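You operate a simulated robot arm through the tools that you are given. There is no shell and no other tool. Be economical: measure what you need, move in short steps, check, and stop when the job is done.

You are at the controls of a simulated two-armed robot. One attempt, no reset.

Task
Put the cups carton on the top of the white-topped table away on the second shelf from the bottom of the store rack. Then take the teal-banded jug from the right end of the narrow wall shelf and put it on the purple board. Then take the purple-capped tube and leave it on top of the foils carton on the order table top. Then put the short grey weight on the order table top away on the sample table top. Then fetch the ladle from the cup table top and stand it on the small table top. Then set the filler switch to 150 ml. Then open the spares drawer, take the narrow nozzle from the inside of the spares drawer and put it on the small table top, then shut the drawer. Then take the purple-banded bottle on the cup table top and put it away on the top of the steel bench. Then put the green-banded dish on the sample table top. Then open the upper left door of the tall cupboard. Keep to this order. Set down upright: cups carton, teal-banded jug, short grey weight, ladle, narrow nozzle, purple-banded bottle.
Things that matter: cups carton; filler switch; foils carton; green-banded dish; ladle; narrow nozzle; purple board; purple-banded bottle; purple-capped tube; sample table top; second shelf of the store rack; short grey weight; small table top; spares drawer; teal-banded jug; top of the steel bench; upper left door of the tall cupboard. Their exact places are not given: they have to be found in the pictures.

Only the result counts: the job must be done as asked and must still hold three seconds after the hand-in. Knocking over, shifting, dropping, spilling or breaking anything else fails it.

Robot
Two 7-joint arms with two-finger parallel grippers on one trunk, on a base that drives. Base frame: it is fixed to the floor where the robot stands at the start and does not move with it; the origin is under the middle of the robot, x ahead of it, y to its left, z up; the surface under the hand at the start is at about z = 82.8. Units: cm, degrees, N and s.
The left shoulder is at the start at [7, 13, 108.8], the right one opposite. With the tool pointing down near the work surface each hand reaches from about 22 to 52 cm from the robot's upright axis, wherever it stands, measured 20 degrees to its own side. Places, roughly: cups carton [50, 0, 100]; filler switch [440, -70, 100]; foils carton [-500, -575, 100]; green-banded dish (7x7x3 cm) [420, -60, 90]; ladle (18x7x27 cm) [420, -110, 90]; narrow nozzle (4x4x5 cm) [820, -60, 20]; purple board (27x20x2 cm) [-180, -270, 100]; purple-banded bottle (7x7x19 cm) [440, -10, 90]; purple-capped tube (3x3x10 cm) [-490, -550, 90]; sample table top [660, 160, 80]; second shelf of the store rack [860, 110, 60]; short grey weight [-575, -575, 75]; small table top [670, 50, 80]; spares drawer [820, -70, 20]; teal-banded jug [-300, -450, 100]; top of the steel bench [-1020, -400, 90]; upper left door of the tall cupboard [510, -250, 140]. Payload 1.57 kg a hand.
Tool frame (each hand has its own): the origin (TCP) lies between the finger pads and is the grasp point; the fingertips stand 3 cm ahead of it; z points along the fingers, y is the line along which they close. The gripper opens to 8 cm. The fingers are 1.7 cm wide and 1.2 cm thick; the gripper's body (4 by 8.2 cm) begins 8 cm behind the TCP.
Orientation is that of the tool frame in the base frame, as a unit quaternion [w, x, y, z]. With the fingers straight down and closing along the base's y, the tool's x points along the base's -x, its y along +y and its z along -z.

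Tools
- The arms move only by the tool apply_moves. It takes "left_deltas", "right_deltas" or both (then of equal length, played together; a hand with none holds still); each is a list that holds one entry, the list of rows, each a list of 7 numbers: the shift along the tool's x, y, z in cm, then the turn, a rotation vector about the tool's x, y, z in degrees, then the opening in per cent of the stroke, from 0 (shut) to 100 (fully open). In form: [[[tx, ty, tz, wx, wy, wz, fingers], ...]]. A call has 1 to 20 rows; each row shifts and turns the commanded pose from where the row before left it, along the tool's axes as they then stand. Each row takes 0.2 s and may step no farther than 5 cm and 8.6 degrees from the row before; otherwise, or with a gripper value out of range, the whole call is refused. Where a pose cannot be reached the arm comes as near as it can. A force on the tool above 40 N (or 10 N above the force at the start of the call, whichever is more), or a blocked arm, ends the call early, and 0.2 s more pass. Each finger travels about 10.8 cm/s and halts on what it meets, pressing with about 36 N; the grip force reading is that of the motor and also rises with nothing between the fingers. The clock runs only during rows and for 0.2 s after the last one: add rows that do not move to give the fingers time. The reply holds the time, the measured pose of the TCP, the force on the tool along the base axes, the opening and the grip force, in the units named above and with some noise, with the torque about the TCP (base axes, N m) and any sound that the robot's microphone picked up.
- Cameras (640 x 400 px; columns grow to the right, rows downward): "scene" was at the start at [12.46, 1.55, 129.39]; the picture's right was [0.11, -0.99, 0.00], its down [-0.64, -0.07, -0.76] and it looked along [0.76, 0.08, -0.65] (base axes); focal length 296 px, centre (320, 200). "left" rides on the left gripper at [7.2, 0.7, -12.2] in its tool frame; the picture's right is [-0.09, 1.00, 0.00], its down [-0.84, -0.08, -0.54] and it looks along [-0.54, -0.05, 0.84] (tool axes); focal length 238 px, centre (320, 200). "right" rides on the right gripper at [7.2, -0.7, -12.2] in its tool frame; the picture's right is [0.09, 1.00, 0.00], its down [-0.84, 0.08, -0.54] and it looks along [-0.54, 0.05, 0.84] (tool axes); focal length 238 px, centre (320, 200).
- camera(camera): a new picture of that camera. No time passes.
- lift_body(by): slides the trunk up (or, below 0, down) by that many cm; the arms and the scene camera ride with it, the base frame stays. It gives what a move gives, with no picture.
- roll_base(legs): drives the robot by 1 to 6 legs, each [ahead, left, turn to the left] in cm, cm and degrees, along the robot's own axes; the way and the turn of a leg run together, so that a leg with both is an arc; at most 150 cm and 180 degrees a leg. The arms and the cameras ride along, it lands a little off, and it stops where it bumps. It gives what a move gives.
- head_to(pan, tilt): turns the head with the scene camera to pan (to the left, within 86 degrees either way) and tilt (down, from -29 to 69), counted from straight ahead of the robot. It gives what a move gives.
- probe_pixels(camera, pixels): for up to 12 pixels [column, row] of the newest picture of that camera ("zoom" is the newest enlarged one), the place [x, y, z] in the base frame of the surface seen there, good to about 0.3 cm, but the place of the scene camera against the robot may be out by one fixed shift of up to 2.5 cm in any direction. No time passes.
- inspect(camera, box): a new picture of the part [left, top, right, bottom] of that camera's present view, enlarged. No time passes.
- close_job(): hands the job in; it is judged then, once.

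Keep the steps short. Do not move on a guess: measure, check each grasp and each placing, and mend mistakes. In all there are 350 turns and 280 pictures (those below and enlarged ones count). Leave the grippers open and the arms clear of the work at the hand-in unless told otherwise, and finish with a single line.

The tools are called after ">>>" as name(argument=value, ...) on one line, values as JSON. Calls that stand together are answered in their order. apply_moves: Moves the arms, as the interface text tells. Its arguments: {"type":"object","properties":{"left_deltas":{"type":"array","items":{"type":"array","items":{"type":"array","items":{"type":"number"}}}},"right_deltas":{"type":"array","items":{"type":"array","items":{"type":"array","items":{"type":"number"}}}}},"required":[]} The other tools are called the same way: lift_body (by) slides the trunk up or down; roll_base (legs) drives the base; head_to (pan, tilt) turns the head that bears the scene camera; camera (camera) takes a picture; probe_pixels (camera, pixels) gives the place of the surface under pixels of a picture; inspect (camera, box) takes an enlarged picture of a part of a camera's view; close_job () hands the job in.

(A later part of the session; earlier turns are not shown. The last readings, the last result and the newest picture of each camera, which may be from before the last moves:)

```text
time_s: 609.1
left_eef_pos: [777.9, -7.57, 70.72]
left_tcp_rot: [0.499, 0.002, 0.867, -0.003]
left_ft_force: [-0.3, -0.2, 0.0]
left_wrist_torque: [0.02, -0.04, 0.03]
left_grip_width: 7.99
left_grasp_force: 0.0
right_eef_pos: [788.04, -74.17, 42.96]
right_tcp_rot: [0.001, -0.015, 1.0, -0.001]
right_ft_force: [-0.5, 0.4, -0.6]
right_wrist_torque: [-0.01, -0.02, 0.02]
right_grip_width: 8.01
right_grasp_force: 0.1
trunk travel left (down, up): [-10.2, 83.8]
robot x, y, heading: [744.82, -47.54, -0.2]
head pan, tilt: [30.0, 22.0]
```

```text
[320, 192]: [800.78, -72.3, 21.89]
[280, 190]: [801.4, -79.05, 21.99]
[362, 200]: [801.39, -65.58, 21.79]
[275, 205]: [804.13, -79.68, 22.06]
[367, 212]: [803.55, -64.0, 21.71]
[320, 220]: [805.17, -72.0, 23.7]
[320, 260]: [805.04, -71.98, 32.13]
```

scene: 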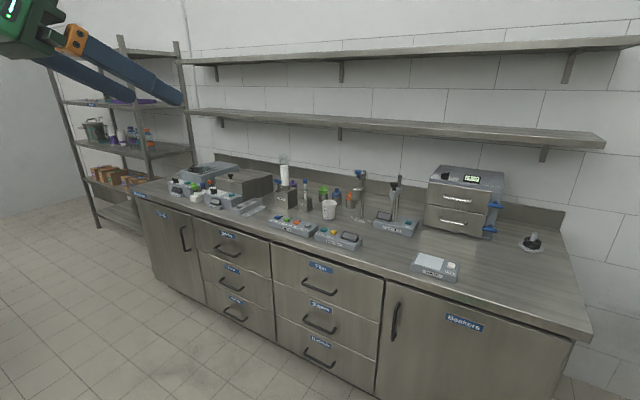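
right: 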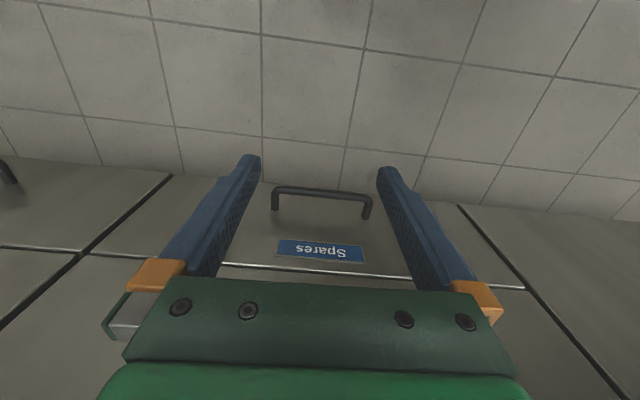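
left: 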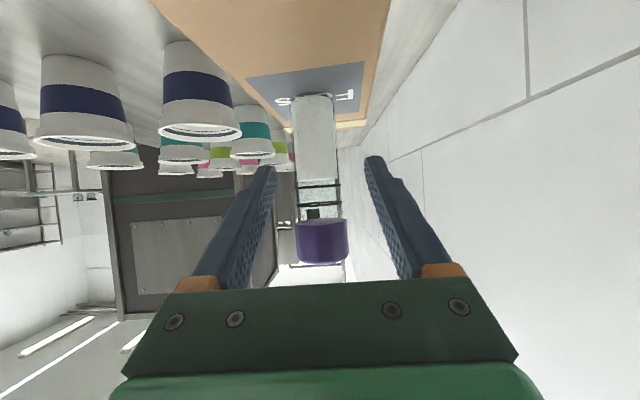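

The handle bar is at x≈801.4, z≈21.9, with a 3 cm gap to the front at x 805. I tilt the hand 30° so the wrist stays clear of the counter, and bring the base in.

>>> apply_moves(right_deltas=[[[0, 0, 0, 0, -7.5, 0, 100], [0, 0, 0, 0, -7.5, 0, 100], [0, 0, 0, 0, -7.5, 0, 100], [0, 0, 0, 0, -7.5, 0, 100]]])

>>> roll_base(legs=[[8, 2.2, 0.2]])

>>> apply_moves(right_deltas=[[[1.9, 0, 3.3, 0, 0, 0, 100], [1.9, 0, 3.3, 0, 0, 0, 100], [1.9, 0, 3.3, 0, 0, 0, 100], [0, 0, 0, 0, 0, 0, 100]]])

>>> camera(camera="right")

```text
time_s: 610.1
left_eef_pos: [778.0, -7.56, 70.73]
left_tcp_rot: [0.5, 0.002, 0.866, -0.002]
left_ft_force: [0.2, 0.8, -0.4]
left_wrist_torque: [0.04, 0.03, -0.01]
left_grip_width: 7.99
left_grasp_force: 0.1
right_eef_pos: [787.87, -74.19, 43.07]
right_tcp_rot: [0.262, -0.013, 0.965, 0.004]
right_ft_force: [-0.1, -0.4, -0.1]
right_wrist_torque: [0.02, 0.0, 0.03]
right_grip_width: 8.01
right_grasp_force: 0.1
trunk travel left (down, up): [-10.2, 83.8]
robot x, y, heading: [744.56, -47.92, -0.4]
head pan, tilt: [30.0, 22.0]
```

```text
time_s: 611.1
left_eef_pos: [785.9, -5.19, 70.82]
left_tcp_rot: [0.5, -0.001, 0.866, 0.0]
left_ft_force: [0.4, -0.3, -0.3]
left_wrist_torque: [-0.02, 0.03, -0.02]
left_grip_width: 7.98
left_grasp_force: 0.0
right_eef_pos: [796.23, -71.8, 43.05]
right_tcp_rot: [0.259, -0.017, 0.966, 0.005]
right_ft_force: [0.2, 0.2, -0.2]
right_wrist_torque: [0.0, -0.03, -0.03]
right_grip_width: 7.97
right_grasp_force: 0.1
trunk travel left (down, up): [-10.2, 83.8]
robot x, y, heading: [752.26, -45.23, -0.3]
head pan, tilt: [30.0, 22.0]
```

```text
time_s: 612.1
left_eef_pos: [785.85, -5.34, 70.78]
left_tcp_rot: [0.499, -0.001, 0.867, -0.001]
left_ft_force: [0.1, -0.2, -0.2]
left_wrist_torque: [0.01, -0.02, -0.01]
left_grip_width: 7.97
left_grasp_force: 0.1
right_eef_pos: [796.25, -71.85, 31.45]
right_tcp_rot: [0.26, -0.017, 0.966, 0.004]
right_ft_force: [-1.1, -0.4, 0.8]
right_wrist_torque: [-0.03, -0.02, 0.03]
right_grip_width: 8.01
right_grasp_force: 0.0
trunk travel left (down, up): [-10.2, 83.8]
robot x, y, heading: [752.58, -45.94, 0.1]
head pan, tilt: [30.0, 22.0]
```

```text
131 pictures are left
```

right: 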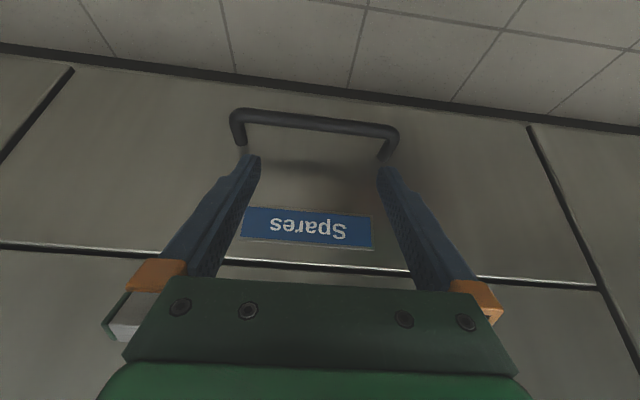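

I narrow the fingers to 5 cm and slide them down behind the bar.

>>> apply_moves(right_deltas=[[[-1.35, 0, 1.95, 0, 0, 0, 62], [0, 0, 2.5, 0, 0, 0, 62], [0, 0, 2.5, 0, 0, 0, 62], [0, 0, 2.5, 0, 0, 0, 62], [0, 0, 0, 0, 0, 0, 62]]])

>>> camera(camera="right")

```text
time_s: 613.3
left_eef_pos: [785.79, -5.21, 70.67]
left_tcp_rot: [0.499, -0.002, 0.866, 0.0]
left_ft_force: [0.3, 0.2, 0.6]
left_wrist_torque: [-0.02, 0.02, 0.01]
left_grip_width: 8.01
left_grasp_force: 0.0
right_eef_pos: [802.03, -71.6, 23.97]
right_tcp_rot: [0.26, -0.017, 0.966, 0.004]
right_ft_force: [-0.2, 0.0, 0.4]
right_wrist_torque: [0.01, 0.01, 0.03]
right_grip_width: 4.96
right_grasp_force: 0.0
trunk travel left (down, up): [-10.2, 83.8]
robot x, y, heading: [752.85, -45.57, 0.0]
head pan, tilt: [30.0, 22.0]
```

```text
130 pictures are left
```

right: 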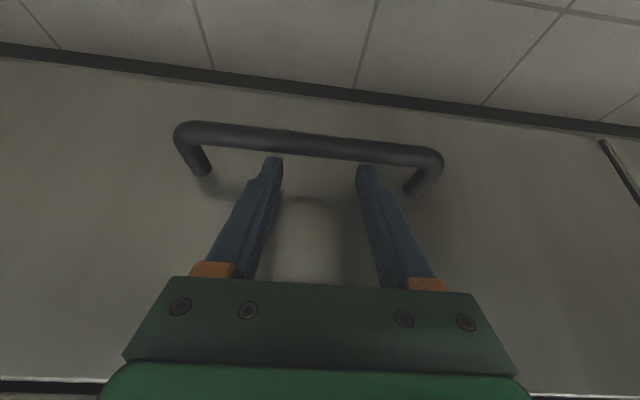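

I go 0.8 cm deeper and pull by driving back.

>>> apply_moves(right_deltas=[[[0, 0, 0.8, 0, 0, 0, 62], [0, 0, 0, 0, 0, 0, 62]]])

>>> roll_base(legs=[[-8, 0, 0], [-14, 0, 0]])

>>> camera(camera="right")

```text
time_s: 613.9
left_eef_pos: [785.86, -5.2, 70.78]
left_tcp_rot: [0.499, -0.002, 0.867, 0.0]
left_ft_force: [-0.5, -0.5, -0.6]
left_wrist_torque: [0.03, 0.0, -0.01]
left_grip_width: 8.01
left_grasp_force: 0.0
right_eef_pos: [802.57, -71.57, 23.25]
right_tcp_rot: [0.259, -0.017, 0.966, 0.003]
right_ft_force: [0.3, -0.3, -0.1]
right_wrist_torque: [0.03, 0.01, 0.02]
right_grip_width: 4.98
right_grasp_force: 0.3
trunk travel left (down, up): [-10.2, 83.8]
robot x, y, heading: [752.45, -45.82, -0.0]
head pan, tilt: [30.0, 22.0]
```

```text
time_s: 615.9
left_eef_pos: [763.73, -5.19, 70.73]
left_tcp_rot: [0.499, -0.002, 0.867, 0.0]
left_ft_force: [0.1, 0.5, -0.2]
left_wrist_torque: [0.01, 0.01, -0.04]
left_grip_width: 8.01
left_grasp_force: 0.0
right_eef_pos: [780.41, -71.43, 23.32]
right_tcp_rot: [0.258, -0.017, 0.966, 0.004]
right_ft_force: [0.6, -0.2, 0.4]
right_wrist_torque: [0.02, 0.0, 0.01]
right_grip_width: 4.95
right_grasp_force: 0.0
trunk travel left (down, up): [-10.2, 83.8]
robot x, y, heading: [730.91, -45.52, 0.2]
head pan, tilt: [30.0, 22.0]
```

```text
129 pictures are left
```

right: 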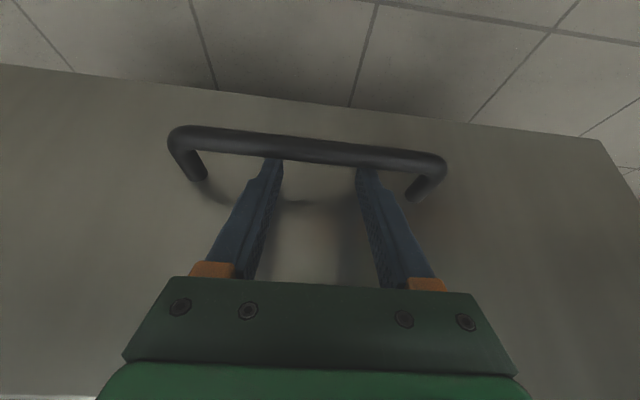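

The drawer comes out. I look inside with the head camera.

>>> head_to(pan=-20, tilt=30)

>>> camera(camera="scene")

```text
time_s: 617.1
left_eef_pos: [763.75, -5.09, 70.75]
left_tcp_rot: [0.5, -0.002, 0.866, 0.0]
left_ft_force: [-0.3, 0.3, 0.3]
left_wrist_torque: [0.0, 0.0, 0.02]
left_grip_width: 7.99
left_grasp_force: 0.0
right_eef_pos: [780.43, -71.47, 23.4]
right_tcp_rot: [0.259, -0.018, 0.966, 0.004]
right_ft_force: [-0.2, -0.2, -0.5]
right_wrist_torque: [0.03, 0.01, -0.01]
right_grip_width: 4.98
right_grasp_force: 0.0
trunk travel left (down, up): [-10.2, 83.8]
robot x, y, heading: [730.77, -45.62, 0.3]
head pan, tilt: [-20.0, 30.0]
```

```text
128 pictures are left
```

scene: 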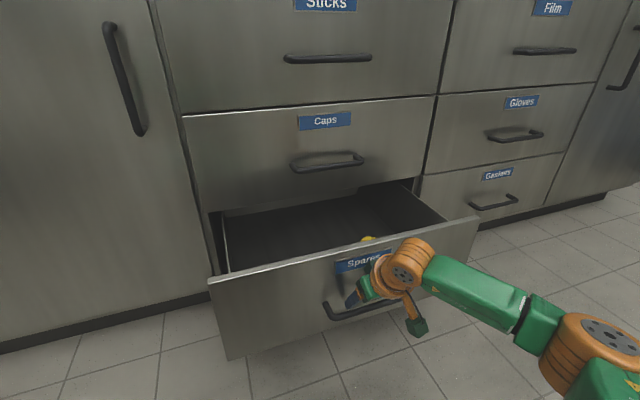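

I see something yellow inside. I pull 8 cm more, then unhook, raise the hand and look in.

>>> roll_base(legs=[[-8, 0, 0]])

>>> apply_moves(right_deltas=[[[-0.3, 0, -3, 0, 0, 0, 62], [0, 0, -4, 0, 0, 0, 62], [-2.3, 0, -4, 0, 0, 0, 62], [-2.3, 0, -4, 0, 0, 0, 62], [-2.3, 0, -4, 0, 0, 0, 62], [0, 0, 0, 0, 0, 0, 62]]])

>>> lift_body(by=15)

>>> head_to(pan=-22, tilt=42)

>>> camera(camera="scene")

>>> camera(camera="right")

```text
time_s: 618.2
left_eef_pos: [755.69, -5.18, 70.68]
left_tcp_rot: [0.498, -0.001, 0.867, 0.0]
left_ft_force: [-0.5, 0.5, 0.1]
left_wrist_torque: [0.03, 0.01, -0.04]
left_grip_width: 7.97
left_grasp_force: 0.1
right_eef_pos: [772.41, -71.56, 23.31]
right_tcp_rot: [0.258, -0.017, 0.966, 0.003]
right_ft_force: [1.0, 1.5, -0.4]
right_wrist_torque: [0.0, 0.03, -0.01]
right_grip_width: 4.95
right_grasp_force: 0.0
trunk travel left (down, up): [-10.2, 83.8]
robot x, y, heading: [722.91, -45.76, -0.1]
head pan, tilt: [-20.0, 30.0]
```

```text
time_s: 619.6
left_eef_pos: [755.72, -5.16, 70.66]
left_tcp_rot: [0.499, -0.001, 0.866, -0.001]
left_ft_force: [-0.7, 0.1, 0.3]
left_wrist_torque: [0.01, 0.0, 0.01]
left_grip_width: 8.01
left_grasp_force: 0.0
right_eef_pos: [769.01, -71.78, 43.16]
right_tcp_rot: [0.258, -0.017, 0.966, 0.004]
right_ft_force: [0.7, -0.1, 0.6]
right_wrist_torque: [0.03, 0.03, -0.02]
right_grip_width: 4.97
right_grasp_force: 0.1
trunk travel left (down, up): [-10.2, 83.8]
robot x, y, heading: [722.62, -45.41, -0.2]
head pan, tilt: [-20.0, 30.0]
```

```text
time_s: 621.3
left_eef_pos: [755.72, -5.23, 85.73]
left_tcp_rot: [0.498, -0.001, 0.867, 0.0]
left_ft_force: [-0.5, -0.2, 0.4]
left_wrist_torque: [-0.02, -0.03, -0.02]
left_grip_width: 8.01
left_grasp_force: 0.0
right_eef_pos: [768.99, -71.84, 57.99]
right_tcp_rot: [0.258, -0.017, 0.966, 0.004]
right_ft_force: [-0.1, -0.7, -0.3]
right_wrist_torque: [0.0, -0.01, 0.04]
right_grip_width: 4.98
right_grasp_force: 0.0
trunk travel left (down, up): [-25.2, 68.8]
robot x, y, heading: [722.85, -45.55, -0.0]
head pan, tilt: [-20.0, 30.0]
```

```text
time_s: 622.1
left_eef_pos: [755.81, -5.21, 85.64]
left_tcp_rot: [0.499, -0.001, 0.867, -0.001]
left_ft_force: [0.2, 0.1, -0.9]
left_wrist_torque: [0.03, -0.01, 0.01]
left_grip_width: 8.01
left_grasp_force: 0.1
right_eef_pos: [769.05, -71.82, 58.14]
right_tcp_rot: [0.259, -0.017, 0.966, 0.003]
right_ft_force: [-0.1, 0.7, -0.2]
right_wrist_torque: [-0.01, 0.01, 0.01]
right_grip_width: 4.95
right_grasp_force: 0.1
trunk travel left (down, up): [-25.2, 68.8]
robot x, y, heading: [722.52, -46.05, 0.0]
head pan, tilt: [-22.0, 42.0]
```

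```text
127 pictures are left
```

scene: 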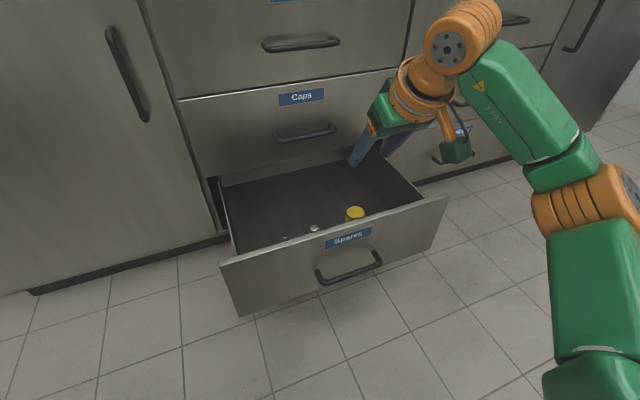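

```text
126 pictures are left
```

right: 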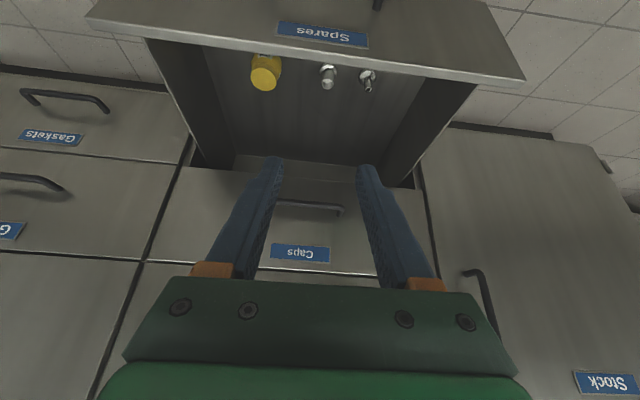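

>>> inspect(camera="right", box=[235, 40, 395, 110])

>>> probe_pixels(camera="right", pixels=[[327, 70], [328, 85], [367, 74], [368, 88], [265, 72], [310, 130], [300, 50], [300, 62], [360, 72], [320, 70]])

```text
4.00 times, centred on (315, 75) of right
```

zoom: 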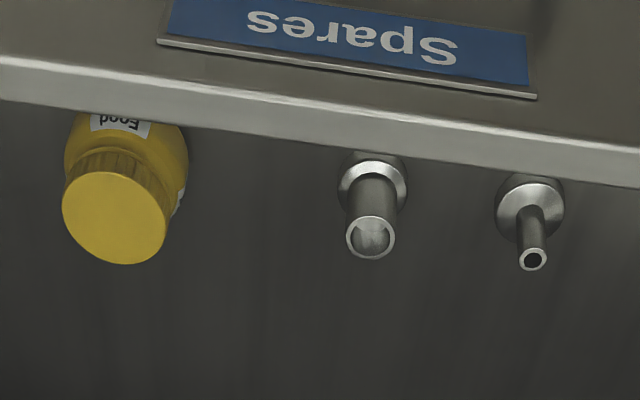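

```text
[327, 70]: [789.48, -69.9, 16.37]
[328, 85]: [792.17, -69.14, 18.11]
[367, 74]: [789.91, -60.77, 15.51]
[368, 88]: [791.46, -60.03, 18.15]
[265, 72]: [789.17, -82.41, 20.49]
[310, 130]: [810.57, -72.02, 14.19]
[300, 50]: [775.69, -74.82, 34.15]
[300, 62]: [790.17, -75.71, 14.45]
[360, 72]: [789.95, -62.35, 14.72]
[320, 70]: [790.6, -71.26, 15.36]
```

The narrow nozzle is the right-hand one in this picture, standing on its flange at about (791.6,-60.4) on the drawer floor (z≈14.3). I steepen the hand to 12° and move over it.

>>> apply_moves(right_deltas=[[[0, 0, 0, 0, 6, 0, 70], [0, 0, 0, 0, 6, 0, 70], [0, 0, 0, 0, 6, 0, 70], [0, 0, 0, 0, 0, 0, 70]]])

>>> roll_base(legs=[[20, 11.4, 0]])

>>> lift_body(by=-18)

>>> camera(camera="right")

```text
time_s: 623.1
left_eef_pos: [755.78, -5.22, 85.68]
left_tcp_rot: [0.5, 0.0, 0.866, -0.001]
left_ft_force: [0.0, 0.6, 0.8]
left_wrist_torque: [-0.02, -0.03, -0.04]
left_grip_width: 8.01
left_grasp_force: 0.1
right_eef_pos: [769.14, -71.85, 58.14]
right_tcp_rot: [0.104, -0.016, 0.994, 0.001]
right_ft_force: [-0.7, -0.8, 0.1]
right_wrist_torque: [-0.03, 0.0, 0.0]
right_grip_width: 5.59
right_grasp_force: 0.0
trunk travel left (down, up): [-25.2, 68.8]
robot x, y, heading: [722.84, -45.67, -0.1]
head pan, tilt: [-22.0, 42.0]
```

```text
time_s: 624.8
left_eef_pos: [775.8, 5.95, 85.59]
left_tcp_rot: [0.499, 0.002, 0.867, -0.003]
left_ft_force: [0.4, -0.1, -0.3]
left_wrist_torque: [-0.04, 0.0, -0.01]
left_grip_width: 8.01
left_grasp_force: 0.0
right_eef_pos: [788.82, -60.69, 58.14]
right_tcp_rot: [0.105, -0.014, 0.994, 0.0]
right_ft_force: [-0.4, 0.1, 0.6]
right_wrist_torque: [-0.01, 0.02, -0.02]
right_grip_width: 5.62
right_grasp_force: 0.2
trunk travel left (down, up): [-25.2, 68.8]
robot x, y, heading: [742.77, -34.45, -0.6]
head pan, tilt: [-22.0, 42.0]
```

```text
time_s: 626.8
left_eef_pos: [775.74, 5.91, 67.74]
left_tcp_rot: [0.499, 0.001, 0.866, -0.002]
left_ft_force: [0.3, 0.8, -0.3]
left_wrist_torque: [-0.01, 0.01, -0.03]
left_grip_width: 7.99
left_grasp_force: 0.1
right_eef_pos: [788.82, -60.8, 40.11]
right_tcp_rot: [0.104, -0.014, 0.994, 0.001]
right_ft_force: [-0.2, -0.4, 0.5]
right_wrist_torque: [-0.01, 0.01, 0.04]
right_grip_width: 5.6
right_grasp_force: 0.0
trunk travel left (down, up): [-7.2, 86.8]
robot x, y, heading: [742.52, -34.18, -0.2]
head pan, tilt: [-22.0, 42.0]
```

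```text
124 pictures are left
```

right: 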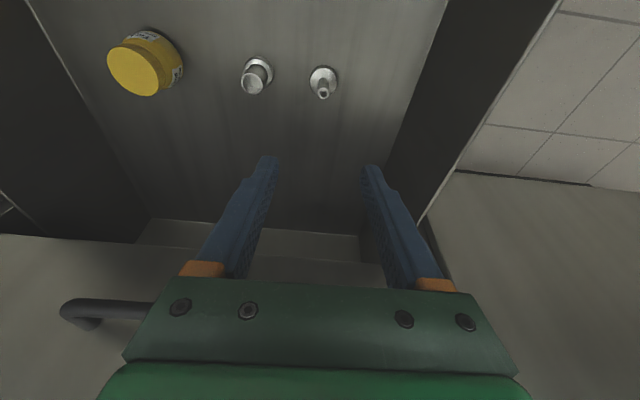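

>>> probe_pixels(camera="right", pixels=[[323, 94], [323, 72], [310, 82], [337, 80], [322, 86], [300, 120], [255, 88]])

>>> inspect(camera="right", box=[283, 50, 363, 120])

```text
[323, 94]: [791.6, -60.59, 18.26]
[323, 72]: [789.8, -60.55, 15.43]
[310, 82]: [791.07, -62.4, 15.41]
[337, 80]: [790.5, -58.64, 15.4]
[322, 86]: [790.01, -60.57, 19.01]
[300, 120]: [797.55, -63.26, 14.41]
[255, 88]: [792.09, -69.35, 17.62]
```

```text
5.71 times, centred on (323, 85) of right
```

zoom: 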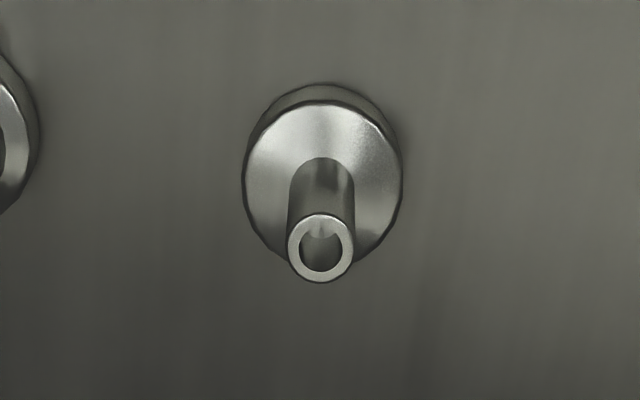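

The nozzle centre is (790.8,-60.5) and its tube spans z 15.5–19. I descend, first with the trunk, then with the arm.

>>> lift_body(by=-6)

>>> apply_moves(right_deltas=[[[0.45, 0.1, 3.81, 0, 0, 0, 60], [0.45, 0.1, 3.81, 0, 0, 0, 60], [0.45, 0.1, 3.81, 0, 0, 0, 60], [0, 0, 0, 0, 0, 0, 60]]])

>>> camera(camera="right")

```text
time_s: 627.8
left_eef_pos: [775.9, 5.88, 61.7]
left_tcp_rot: [0.5, 0.002, 0.866, -0.003]
left_ft_force: [-0.1, 0.0, 0.3]
left_wrist_torque: [0.0, 0.0, 0.02]
left_grip_width: 8.02
left_grasp_force: 0.0
right_eef_pos: [788.71, -60.85, 33.98]
right_tcp_rot: [0.104, -0.013, 0.994, 0.0]
right_ft_force: [-0.4, 0.1, 0.9]
right_wrist_torque: [-0.06, -0.04, -0.07]
right_grip_width: 5.59
right_grasp_force: 0.0
trunk travel left (down, up): [-1.2, 92.8]
robot x, y, heading: [742.69, -34.33, -0.4]
head pan, tilt: [-22.0, 42.0]
```

```text
time_s: 628.8
left_eef_pos: [775.92, 5.9, 61.72]
left_tcp_rot: [0.498, 0.001, 0.867, -0.002]
left_ft_force: [0.0, -0.2, 0.2]
left_wrist_torque: [0.01, 0.03, 0.0]
left_grip_width: 8.01
left_grasp_force: 0.1
right_eef_pos: [789.95, -60.45, 22.53]
right_tcp_rot: [0.105, -0.014, 0.994, 0.001]
right_ft_force: [-0.2, -0.4, 1.0]
right_wrist_torque: [0.03, -0.02, -0.02]
right_grip_width: 4.81
right_grasp_force: 0.1
trunk travel left (down, up): [-1.2, 92.8]
robot x, y, heading: [742.4, -34.36, -0.5]
head pan, tilt: [-22.0, 42.0]
```

```text
122 pictures are left
```

right: 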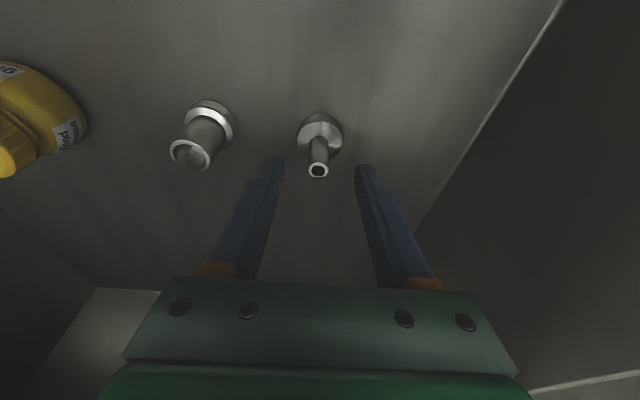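

>>> apply_moves(right_deltas=[[[0.45, 0, 3.58, 0, 0, 0, 60], [0, 0, 0, 0, 0, 0, 60], [0, 0, 0, 0, 0, 0, 35], [0, 0, 0, 0, 0, 0, 15], [0, 0, 0, 0, 0, 0, 0], [0, 0, 0, 0, 0, 0, 0]]])

>>> camera(camera="right")

```text
time_s: 630.2
left_eef_pos: [775.81, 5.94, 61.71]
left_tcp_rot: [0.499, 0.002, 0.867, -0.002]
left_ft_force: [0.5, -0.2, 0.0]
left_wrist_torque: [-0.02, 0.04, -0.02]
left_grip_width: 8.0
left_grasp_force: 0.0
right_eef_pos: [790.03, -60.43, 19.11]
right_tcp_rot: [0.104, -0.014, 0.994, 0.0]
right_ft_force: [-0.2, 0.3, 0.7]
right_wrist_torque: [0.05, -0.01, -0.01]
right_grip_width: 1.46
right_grasp_force: 30.8
trunk travel left (down, up): [-1.2, 92.8]
robot x, y, heading: [742.44, -34.35, -0.5]
head pan, tilt: [-22.0, 42.0]
```

```text
121 pictures are left
```

right: 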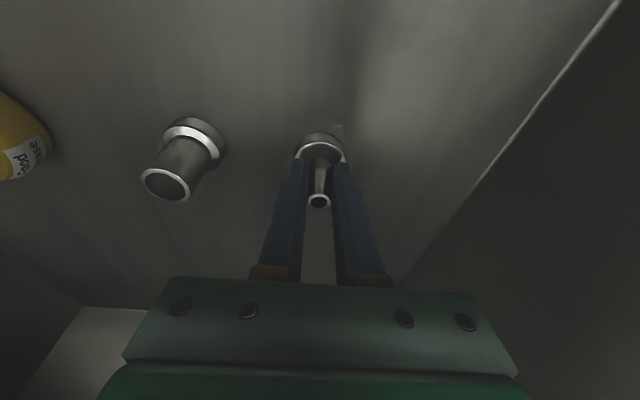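

Gripped. I lift clear of the drawer, back off 25 cm, then raise to table height.

>>> lift_body(by=26)

>>> roll_base(legs=[[-30, 0, 0.5]])

>>> lift_body(by=40)

>>> lift_body(by=22)

>>> camera(camera="right")

```text
time_s: 632.9
left_eef_pos: [775.89, 5.93, 87.83]
left_tcp_rot: [0.499, 0.002, 0.867, -0.002]
left_ft_force: [1.0, -0.3, 0.8]
left_wrist_torque: [0.0, 0.0, 0.01]
left_grip_width: 8.0
left_grasp_force: 0.1
right_eef_pos: [790.15, -60.45, 45.1]
right_tcp_rot: [0.104, -0.014, 0.994, 0.001]
right_ft_force: [-0.4, 0.5, -0.1]
right_wrist_torque: [-0.01, 0.0, 0.0]
right_grip_width: 1.46
right_grasp_force: 31.0
trunk travel left (down, up): [-27.2, 66.8]
robot x, y, heading: [742.85, -34.38, -0.4]
head pan, tilt: [-22.0, 42.0]
```

```text
time_s: 634.9
left_eef_pos: [745.21, 6.32, 87.85]
left_tcp_rot: [0.499, -0.003, 0.866, 0.001]
left_ft_force: [-0.3, 0.4, 0.2]
left_wrist_torque: [-0.01, 0.01, -0.01]
left_grip_width: 8.01
left_grasp_force: 0.0
right_eef_pos: [760.47, -59.84, 45.19]
right_tcp_rot: [0.105, -0.021, 0.994, 0.001]
right_ft_force: [0.3, -0.4, -0.9]
right_wrist_torque: [0.0, 0.0, 0.01]
right_grip_width: 1.43
right_grasp_force: 31.0
trunk travel left (down, up): [-27.2, 66.8]
robot x, y, heading: [712.4, -34.57, 0.4]
head pan, tilt: [-22.0, 42.0]
```

```text
time_s: 638.7
left_eef_pos: [745.31, 6.35, 127.77]
left_tcp_rot: [0.499, -0.005, 0.867, 0.002]
left_ft_force: [0.4, 0.4, 0.9]
left_wrist_torque: [0.02, 0.0, 0.0]
left_grip_width: 7.99
left_grasp_force: 0.1
right_eef_pos: [760.6, -59.8, 85.22]
right_tcp_rot: [0.105, -0.021, 0.994, 0.002]
right_ft_force: [-0.6, -0.1, -0.8]
right_wrist_torque: [0.04, -0.01, 0.03]
right_grip_width: 1.46
right_grasp_force: 30.2
trunk travel left (down, up): [-67.2, 26.8]
robot x, y, heading: [712.82, -34.52, 0.2]
head pan, tilt: [-22.0, 42.0]
```

```text
time_s: 641.1
left_eef_pos: [745.31, 6.38, 149.76]
left_tcp_rot: [0.498, -0.004, 0.867, 0.001]
left_ft_force: [-0.3, -0.6, -0.1]
left_wrist_torque: [-0.01, -0.02, 0.03]
left_grip_width: 8.03
left_grasp_force: 0.0
right_eef_pos: [760.64, -59.91, 107.06]
right_tcp_rot: [0.104, -0.02, 0.994, 0.001]
right_ft_force: [-0.3, -0.1, -1.1]
right_wrist_torque: [0.03, 0.01, 0.03]
right_grip_width: 1.43
right_grasp_force: 30.4
trunk travel left (down, up): [-89.2, 4.8]
robot x, y, heading: [712.66, -34.52, 0.5]
head pan, tilt: [-22.0, 42.0]
```

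```text
120 pictures are left
```

right: 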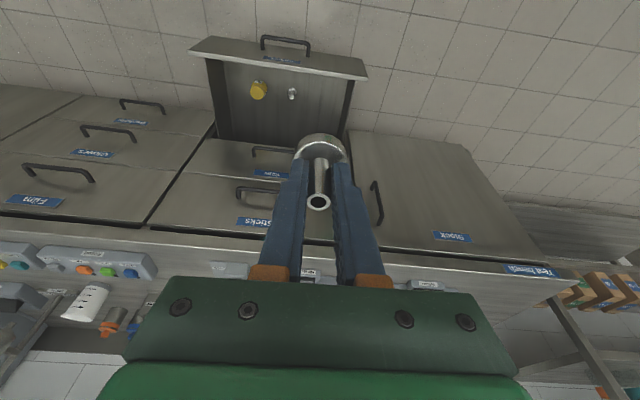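

The nozzle is secure. I turn left to face the small table from its south side and place it near (676,22), away from the ladle.

>>> roll_base(legs=[[0, 0, 89.5], [6, 62, 0]])

>>> head_to(pan=-15, tilt=38)

>>> camera(camera="scene")

```text
time_s: 648.4
left_eef_pos: [610.67, 5.32, 149.84]
left_tcp_rot: [0.353, -0.612, 0.614, 0.352]
left_ft_force: [0.3, 0.3, 0.3]
left_wrist_torque: [-0.03, 0.0, -0.01]
left_grip_width: 7.99
left_grasp_force: 0.0
right_eef_pos: [677.01, 19.65, 107.08]
right_tcp_rot: [-0.073, 0.713, -0.694, -0.075]
right_ft_force: [0.6, 0.8, -1.4]
right_wrist_torque: [0.04, -0.01, -0.01]
right_grip_width: 1.47
right_grasp_force: 30.8
trunk travel left (down, up): [-89.2, 4.8]
robot x, y, heading: [650.53, -27.89, 89.6]
head pan, tilt: [-22.0, 42.0]
```

```text
time_s: 649.0
left_eef_pos: [610.55, 5.39, 149.86]
left_tcp_rot: [0.354, -0.611, 0.615, 0.35]
left_ft_force: [-0.5, 0.1, 0.4]
left_wrist_torque: [0.0, -0.03, -0.01]
left_grip_width: 8.0
left_grasp_force: 0.0
right_eef_pos: [676.94, 19.63, 107.02]
right_tcp_rot: [-0.073, 0.712, -0.694, -0.075]
right_ft_force: [-0.4, -0.4, -1.3]
right_wrist_torque: [-0.01, 0.0, -0.01]
right_grip_width: 1.47
right_grasp_force: 31.1
trunk travel left (down, up): [-89.2, 4.8]
robot x, y, heading: [650.5, -28.0, 89.5]
head pan, tilt: [-15.0, 38.0]
```

```text
119 pictures are left
```

scene: 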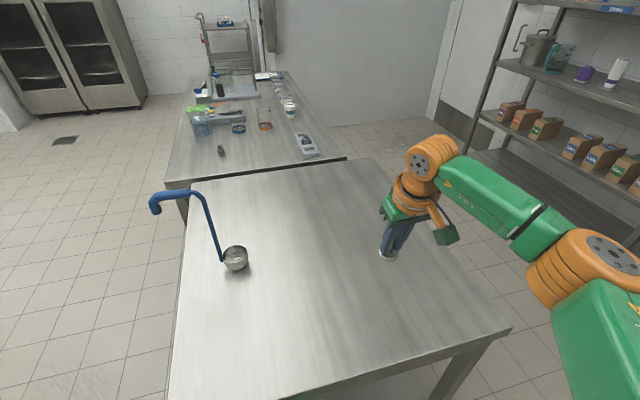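

>>> lift_body(by=-16.6)

>>> lift_body(by=-0.5)

>>> lift_body(by=-0.3)

>>> camera(camera="right")

```text
time_s: 650.9
left_eef_pos: [610.39, 5.34, 133.24]
left_tcp_rot: [0.354, -0.611, 0.615, 0.351]
left_ft_force: [0.7, -0.7, -0.4]
left_wrist_torque: [-0.01, -0.02, 0.0]
left_grip_width: 7.98
left_grasp_force: 0.1
right_eef_pos: [676.84, 19.57, 90.44]
right_tcp_rot: [-0.074, 0.712, -0.694, -0.075]
right_ft_force: [0.0, -0.8, -0.3]
right_wrist_torque: [-0.01, 0.0, 0.0]
right_grip_width: 1.48
right_grasp_force: 30.7
trunk travel left (down, up): [-72.6, 21.4]
robot x, y, heading: [650.59, -27.86, 89.7]
head pan, tilt: [-15.0, 38.0]
```

```text
time_s: 651.5
left_eef_pos: [610.46, 5.47, 132.62]
left_tcp_rot: [0.353, -0.612, 0.614, 0.351]
left_ft_force: [-0.3, -0.8, 0.2]
left_wrist_torque: [-0.02, -0.01, 0.01]
left_grip_width: 8.02
left_grasp_force: 0.1
right_eef_pos: [676.88, 19.65, 89.93]
right_tcp_rot: [-0.074, 0.712, -0.694, -0.074]
right_ft_force: [-0.1, 0.2, 0.1]
right_wrist_torque: [0.0, 0.02, 0.0]
right_grip_width: 1.49
right_grasp_force: 30.4
trunk travel left (down, up): [-72.1, 21.9]
robot x, y, heading: [650.7, -27.97, 89.5]
head pan, tilt: [-15.0, 38.0]
```

```text
time_s: 652.0
left_eef_pos: [610.41, 5.16, 132.36]
left_tcp_rot: [0.355, -0.611, 0.614, 0.351]
left_ft_force: [-1.2, 0.0, 0.5]
left_wrist_torque: [-0.02, -0.01, 0.0]
left_grip_width: 8.01
left_grasp_force: 0.0
right_eef_pos: [676.9, 19.56, 89.8]
right_tcp_rot: [-0.074, 0.712, -0.694, -0.075]
right_ft_force: [1.0, 0.4, 4.3]
right_wrist_torque: [-0.04, -0.09, 0.0]
right_grip_width: 1.5
right_grasp_force: 31.3
trunk travel left (down, up): [-71.8, 22.2]
robot x, y, heading: [650.84, -27.7, 89.7]
head pan, tilt: [-15.0, 38.0]
```

```text
118 pictures are left
```

right: 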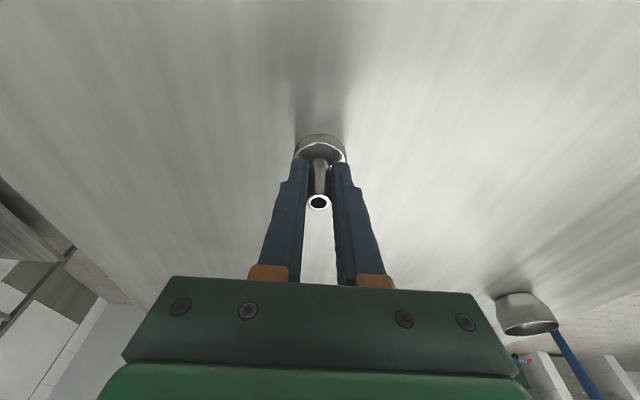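

Contact. I open and lift straight up with the trunk.

>>> lift_body(by=-0.15)

>>> apply_moves(right_deltas=[[[0, 0, 0, 0, 0, 0, 22], [0, 0, 0, 0, 0, 0, 30], [0, 0, 0, 0, 0, 0, 50], [0, 0, 0, 0, 0, 0, 65], [0, 0, 0, 0, 0, 0, 65]]])

>>> lift_body(by=18)

>>> camera(camera="right")

```text
time_s: 652.5
left_eef_pos: [610.28, 5.18, 132.26]
left_tcp_rot: [0.355, -0.611, 0.614, 0.351]
left_ft_force: [0.3, 0.4, 0.1]
left_wrist_torque: [-0.02, -0.02, -0.01]
left_grip_width: 8.02
left_grasp_force: 0.1
right_eef_pos: [676.78, 19.4, 89.82]
right_tcp_rot: [-0.075, 0.712, -0.694, -0.076]
right_ft_force: [3.6, 6.2, 17.8]
right_wrist_torque: [0.18, -0.32, 0.04]
right_grip_width: 1.47
right_grasp_force: 31.1
trunk travel left (down, up): [-71.7, 22.3]
robot x, y, heading: [651.02, -27.6, 89.5]
head pan, tilt: [-15.0, 38.0]
```

```text
time_s: 653.7
left_eef_pos: [610.38, 5.34, 132.15]
left_tcp_rot: [0.354, -0.612, 0.614, 0.352]
left_ft_force: [-0.2, 0.8, 0.6]
left_wrist_torque: [0.01, 0.03, 0.0]
left_grip_width: 7.99
left_grasp_force: 0.1
right_eef_pos: [676.87, 19.54, 89.49]
right_tcp_rot: [-0.073, 0.713, -0.694, -0.074]
right_ft_force: [-0.3, -0.3, 0.5]
right_wrist_torque: [0.02, -0.01, 0.0]
right_grip_width: 5.22
right_grasp_force: 0.2
trunk travel left (down, up): [-71.7, 22.3]
robot x, y, heading: [650.2, -28.23, 89.6]
head pan, tilt: [-15.0, 38.0]
```

```text
time_s: 655.7
left_eef_pos: [610.33, 5.31, 150.21]
left_tcp_rot: [0.355, -0.611, 0.615, 0.351]
left_ft_force: [0.1, 0.2, -1.1]
left_wrist_torque: [0.0, 0.02, -0.02]
left_grip_width: 8.01
left_grasp_force: 0.1
right_eef_pos: [676.91, 19.57, 107.71]
right_tcp_rot: [-0.073, 0.712, -0.694, -0.075]
right_ft_force: [-0.2, 0.0, 0.5]
right_wrist_torque: [0.02, 0.01, 0.01]
right_grip_width: 5.17
right_grasp_force: 0.1
trunk travel left (down, up): [-89.7, 4.3]
robot x, y, heading: [650.41, -27.9, 89.7]
head pan, tilt: [-15.0, 38.0]
```

```text
117 pictures are left
```

right: 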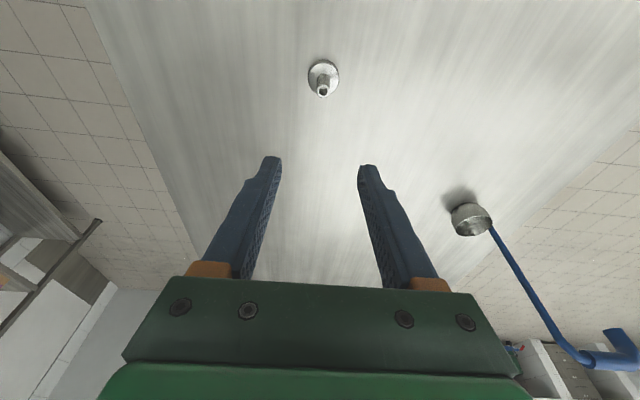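

The nozzle stands upright on the small table. Now I shut the drawer: I go back, close the fingers, tilt the hand forward and lower it in front of the drawer panel.

>>> roll_base(legs=[[-8, -58, 0], [0, 0, -89.6], [0, -9, 0]])

>>> apply_moves(right_deltas=[[[0, 0, 0, 0, -8, 0, 30], [0, 0, 0, 0, -8, 0, 0], [0, 0, 0, 0, -8, 0, 0], [0, 0, 0, 0, -8, 0, 0], [0, 0, 0, 0, -8, 0, 0], [0, 0, 0, 0, -8, 0, 0], [0, 0, 0, 0, 0, 0, 0]]])

>>> lift_body(by=-40)

>>> lift_body(by=-38)

>>> camera(camera="right")

```text
time_s: 663.5
left_eef_pos: [741.61, -4.92, 149.84]
left_tcp_rot: [0.499, 0.003, 0.867, -0.007]
left_ft_force: [-0.1, 0.6, -0.1]
left_wrist_torque: [-0.03, -0.04, -0.07]
left_grip_width: 8.0
left_grasp_force: 0.1
right_eef_pos: [755.39, -71.55, 107.74]
right_tcp_rot: [0.104, -0.01, 0.994, -0.002]
right_ft_force: [0.3, 1.2, -0.3]
right_wrist_torque: [-0.05, 0.01, -0.05]
right_grip_width: 5.19
right_grasp_force: 0.1
trunk travel left (down, up): [-89.7, 4.3]
robot x, y, heading: [707.7, -45.97, -0.9]
head pan, tilt: [-15.0, 38.0]
```

```text
time_s: 665.1
left_eef_pos: [741.45, -5.87, 150.06]
left_tcp_rot: [0.499, 0.004, 0.867, -0.003]
left_ft_force: [0.7, 0.8, -0.1]
left_wrist_torque: [0.02, 0.01, -0.01]
left_grip_width: 7.99
left_grasp_force: 0.2
right_eef_pos: [755.47, -72.44, 107.6]
right_tcp_rot: [0.501, -0.009, 0.866, 0.005]
right_ft_force: [-0.8, -0.1, -0.2]
right_wrist_torque: [0.04, -0.01, 0.02]
right_grip_width: 0.0
right_grasp_force: 21.6
trunk travel left (down, up): [-89.7, 4.3]
robot x, y, heading: [707.81, -45.97, -0.7]
head pan, tilt: [-15.0, 38.0]
```

```text
time_s: 669.0
left_eef_pos: [741.61, -5.87, 110.21]
left_tcp_rot: [0.499, 0.005, 0.866, -0.005]
left_ft_force: [1.0, 0.6, 0.1]
left_wrist_torque: [0.01, 0.02, 0.06]
left_grip_width: 7.99
left_grasp_force: 0.0
right_eef_pos: [755.32, -72.35, 67.66]
right_tcp_rot: [0.5, -0.01, 0.866, 0.006]
right_ft_force: [0.0, -0.9, 0.6]
right_wrist_torque: [-0.01, 0.01, -0.01]
right_grip_width: 0.01
right_grasp_force: 21.3
trunk travel left (down, up): [-49.7, 44.3]
robot x, y, heading: [707.8, -45.77, -0.6]
head pan, tilt: [-15.0, 38.0]
```

```text
time_s: 672.6
left_eef_pos: [741.5, -5.83, 72.16]
left_tcp_rot: [0.5, 0.005, 0.866, -0.004]
left_ft_force: [0.8, -0.5, 0.3]
left_wrist_torque: [-0.02, 0.0, 0.0]
left_grip_width: 7.99
left_grasp_force: 0.2
right_eef_pos: [755.23, -72.31, 29.63]
right_tcp_rot: [0.5, -0.01, 0.866, 0.005]
right_ft_force: [0.8, 0.5, -0.1]
right_wrist_torque: [0.05, -0.05, -0.01]
right_grip_width: 0.0
right_grasp_force: 21.3
trunk travel left (down, up): [-11.7, 82.3]
robot x, y, heading: [707.89, -45.71, -0.9]
head pan, tilt: [-15.0, 38.0]
```

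```text
116 pictures are left
```

right: 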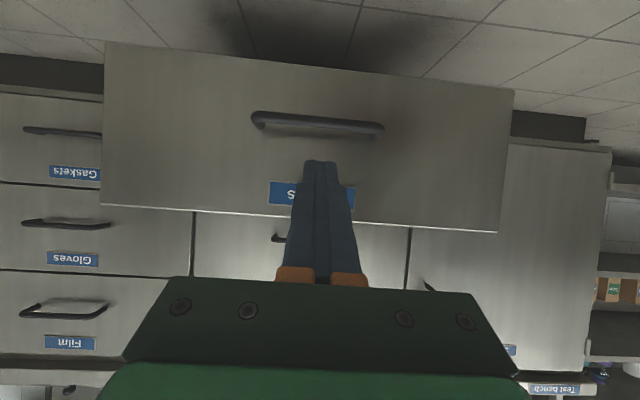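

The tips face the panel between label and handle. I push by driving forward 40 cm, then finish in small steps.

>>> roll_base(legs=[[40, 0, 0.8], [5, 0, 0]])

>>> camera(camera="scene")

```text
time_s: 675.7
left_eef_pos: [786.99, -6.07, 72.34]
left_tcp_rot: [0.498, 0.002, 0.867, -0.002]
left_ft_force: [-0.3, -0.6, -0.1]
left_wrist_torque: [0.03, -0.04, -0.03]
left_grip_width: 8.01
left_grasp_force: 0.2
right_eef_pos: [801.19, -72.42, 29.71]
right_tcp_rot: [0.5, -0.014, 0.866, 0.008]
right_ft_force: [0.4, 0.5, -0.6]
right_wrist_torque: [-0.02, 0.01, 0.01]
right_grip_width: 0.0
right_grasp_force: 21.3
trunk travel left (down, up): [-11.7, 82.3]
robot x, y, heading: [753.6, -46.37, -0.4]
head pan, tilt: [-15.0, 38.0]
```

```text
115 pictures are left
```

scene: 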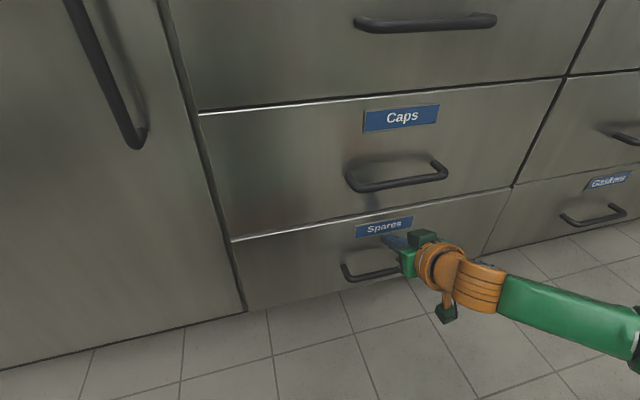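

Nearly shut. I push 1.5 cm more and check the fronts line up.

>>> roll_base(legs=[[1.8, 0, 0]])

>>> camera(camera="scene")

>>> probe_pixels(camera="scene", pixels=[[260, 290], [300, 270], [280, 170], [240, 240], [470, 225], [540, 205], [200, 290]])

```text
time_s: 676.5
left_eef_pos: [788.18, -6.06, 72.22]
left_tcp_rot: [0.5, 0.003, 0.866, -0.003]
left_ft_force: [0.6, 0.2, 0.8]
left_wrist_torque: [0.0, 0.05, -0.02]
left_grip_width: 8.0
left_grasp_force: 0.0
right_eef_pos: [802.16, -72.49, 29.75]
right_tcp_rot: [0.499, -0.012, 0.866, 0.005]
right_ft_force: [-8.9, 1.2, 5.2]
right_wrist_torque: [0.01, -0.06, 0.01]
right_grip_width: 0.01
right_grasp_force: 21.5
trunk travel left (down, up): [-11.7, 82.3]
robot x, y, heading: [754.7, -46.2, -0.8]
head pan, tilt: [-15.0, 38.0]
stopped in leg 1: the force on the tool passed its limit at 75 N (the readings are from after the stop); the commanded pose is now the measured one
```

```text
114 pictures are left
```

scene: 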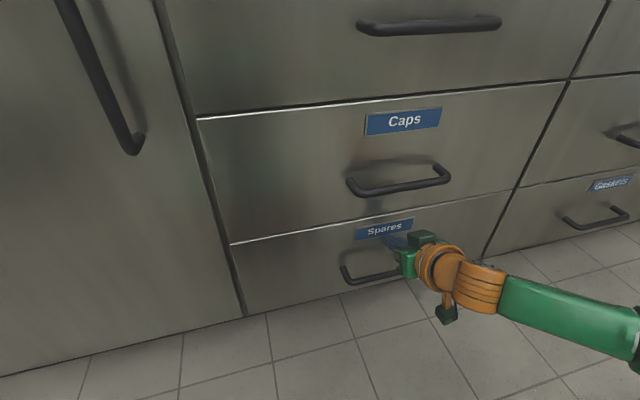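

```text
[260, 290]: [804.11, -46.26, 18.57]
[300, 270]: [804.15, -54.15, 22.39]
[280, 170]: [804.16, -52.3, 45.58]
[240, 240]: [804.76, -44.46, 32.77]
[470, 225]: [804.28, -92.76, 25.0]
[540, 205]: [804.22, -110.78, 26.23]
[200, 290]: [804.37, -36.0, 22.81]
```

The drawer is fully shut, its front level with its neighbours. Next the purple-banded bottle: I back off, raise the trunk and return to the cup table's west side.

>>> roll_base(legs=[[-15, 0, 0.6]])

>>> lift_body(by=40)

>>> lift_body(by=38)

>>> roll_base(legs=[[-80, 0, 0], [-81, 0, 0], [0, 61, 0], [0, 60, 0]])

>>> roll_base(legs=[[-115, 0, 0], [-112, 0, 0], [0, -58, 0]])

>>> head_to(pan=-15, tilt=25)

>>> camera(camera="scene")

>>> camera(camera="right")

```text
time_s: 677.9
left_eef_pos: [772.8, -5.7, 72.04]
left_tcp_rot: [0.499, -0.002, 0.867, 0.0]
left_ft_force: [0.9, 0.0, -0.6]
left_wrist_torque: [0.03, 0.01, 0.01]
left_grip_width: 7.98
left_grasp_force: 0.1
right_eef_pos: [787.57, -71.9, 29.52]
right_tcp_rot: [0.497, -0.018, 0.868, 0.011]
right_ft_force: [0.2, -0.4, -0.7]
right_wrist_torque: [-0.02, 0.03, -0.01]
right_grip_width: 0.0
right_grasp_force: 20.9
trunk travel left (down, up): [-11.7, 82.3]
robot x, y, heading: [739.93, -45.97, 0.1]
head pan, tilt: [-15.0, 38.0]
```

```text
time_s: 681.7
left_eef_pos: [772.92, -5.67, 112.07]
left_tcp_rot: [0.498, -0.002, 0.867, 0.0]
left_ft_force: [-0.5, -0.2, 0.5]
left_wrist_torque: [0.02, 0.0, 0.02]
left_grip_width: 7.99
left_grasp_force: 0.1
right_eef_pos: [787.61, -71.89, 69.51]
right_tcp_rot: [0.497, -0.016, 0.867, 0.008]
right_ft_force: [0.1, -0.2, -0.4]
right_wrist_torque: [0.01, -0.02, -0.03]
right_grip_width: 0.01
right_grasp_force: 21.8
trunk travel left (down, up): [-51.7, 42.3]
robot x, y, heading: [740.23, -46.29, 0.2]
head pan, tilt: [-15.0, 38.0]
```

```text
time_s: 685.4
left_eef_pos: [772.91, -5.77, 150.27]
left_tcp_rot: [0.499, -0.002, 0.867, 0.0]
left_ft_force: [0.4, -0.5, 0.9]
left_wrist_torque: [0.0, 0.0, -0.02]
left_grip_width: 8.01
left_grasp_force: 0.0
right_eef_pos: [787.55, -71.86, 107.47]
right_tcp_rot: [0.498, -0.017, 0.867, 0.009]
right_ft_force: [0.5, 0.0, 0.6]
right_wrist_torque: [-0.01, -0.02, 0.01]
right_grip_width: 0.0
right_grasp_force: 21.3
trunk travel left (down, up): [-89.7, 4.3]
robot x, y, heading: [739.84, -46.61, 0.3]
head pan, tilt: [-15.0, 38.0]
```

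```text
time_s: 699.7
left_eef_pos: [613.77, 115.65, 150.25]
left_tcp_rot: [0.499, 0.007, 0.867, -0.004]
left_ft_force: [-0.3, -0.5, 0.4]
left_wrist_torque: [0.0, 0.0, 0.02]
left_grip_width: 7.99
left_grasp_force: 0.0
right_eef_pos: [627.23, 49.29, 107.46]
right_tcp_rot: [0.498, -0.008, 0.867, 0.006]
right_ft_force: [0.7, 0.1, -0.3]
right_wrist_torque: [0.01, 0.0, 0.02]
right_grip_width: 0.0
right_grasp_force: 21.6
trunk travel left (down, up): [-89.7, 4.3]
robot x, y, heading: [580.23, 75.84, -1.0]
head pan, tilt: [-15.0, 38.0]
```

```text
time_s: 713.8
left_eef_pos: [385.19, 63.37, 150.17]
left_tcp_rot: [0.498, 0.013, 0.867, -0.009]
left_ft_force: [0.4, -0.2, 0.0]
left_wrist_torque: [0.01, 0.0, 0.01]
left_grip_width: 8.0
left_grasp_force: 0.0
right_eef_pos: [397.43, -3.34, 107.55]
right_tcp_rot: [0.498, -0.002, 0.867, -0.001]
right_ft_force: [-0.7, 0.1, 0.2]
right_wrist_torque: [0.0, -0.02, -0.01]
right_grip_width: 0.01
right_grasp_force: 20.7
trunk travel left (down, up): [-89.7, 4.3]
robot x, y, heading: [350.53, 23.77, -2.1]
head pan, tilt: [-15.0, 38.0]
```

```text
time_s: 714.6
left_eef_pos: [385.11, 62.97, 150.19]
left_tcp_rot: [0.499, 0.013, 0.867, -0.008]
left_ft_force: [0.0, -0.3, 0.5]
left_wrist_torque: [0.03, -0.04, 0.01]
left_grip_width: 8.01
left_grasp_force: 0.0
right_eef_pos: [397.45, -3.57, 107.6]
right_tcp_rot: [0.498, -0.001, 0.867, 0.0]
right_ft_force: [-0.8, 0.3, 0.4]
right_wrist_torque: [0.02, -0.01, -0.01]
right_grip_width: 0.01
right_grasp_force: 21.6
trunk travel left (down, up): [-89.7, 4.3]
robot x, y, heading: [350.61, 23.79, -1.8]
head pan, tilt: [-15.0, 25.0]
```

```text
113 pictures are left
```

scene: 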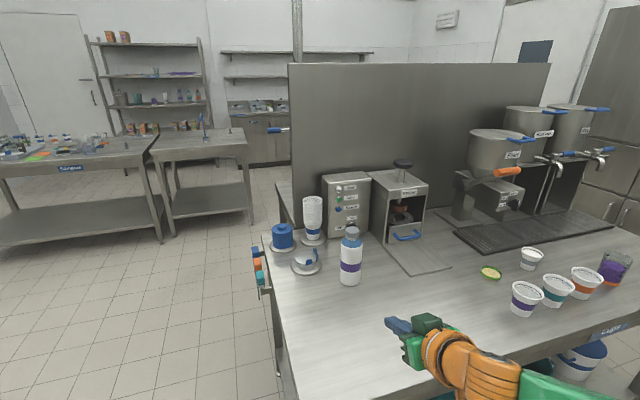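

```text
112 pictures are left
```

right: 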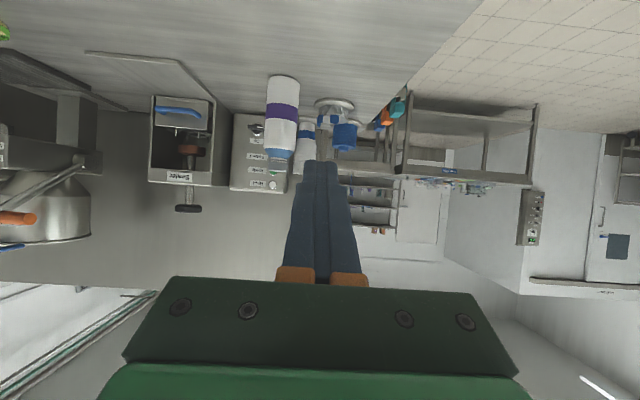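

>>> probe_pixels(camera="right", pixels=[[284, 95], [281, 130], [280, 145], [276, 155], [268, 110], [299, 110], [335, 100]])

>>> inspect(camera="right", box=[230, 60, 350, 180])

>>> probe_pixels(camera="scene", pixels=[[351, 232], [350, 245], [341, 265], [361, 265], [350, 282]])

```text
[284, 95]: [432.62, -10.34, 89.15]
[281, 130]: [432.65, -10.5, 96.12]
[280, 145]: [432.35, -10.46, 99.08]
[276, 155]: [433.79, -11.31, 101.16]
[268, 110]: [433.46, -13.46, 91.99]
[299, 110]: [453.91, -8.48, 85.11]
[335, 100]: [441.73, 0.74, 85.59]
```

```text
3.33 times, centred on (290, 120) of right
```

zoom: 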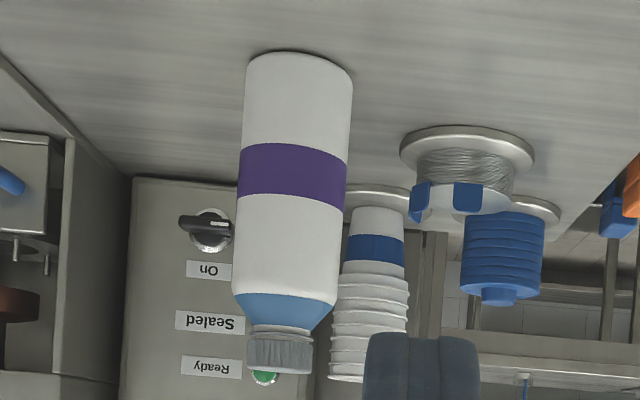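

```text
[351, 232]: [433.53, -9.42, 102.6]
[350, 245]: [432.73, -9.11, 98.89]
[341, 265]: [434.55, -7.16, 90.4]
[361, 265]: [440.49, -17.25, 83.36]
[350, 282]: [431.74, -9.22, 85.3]
```

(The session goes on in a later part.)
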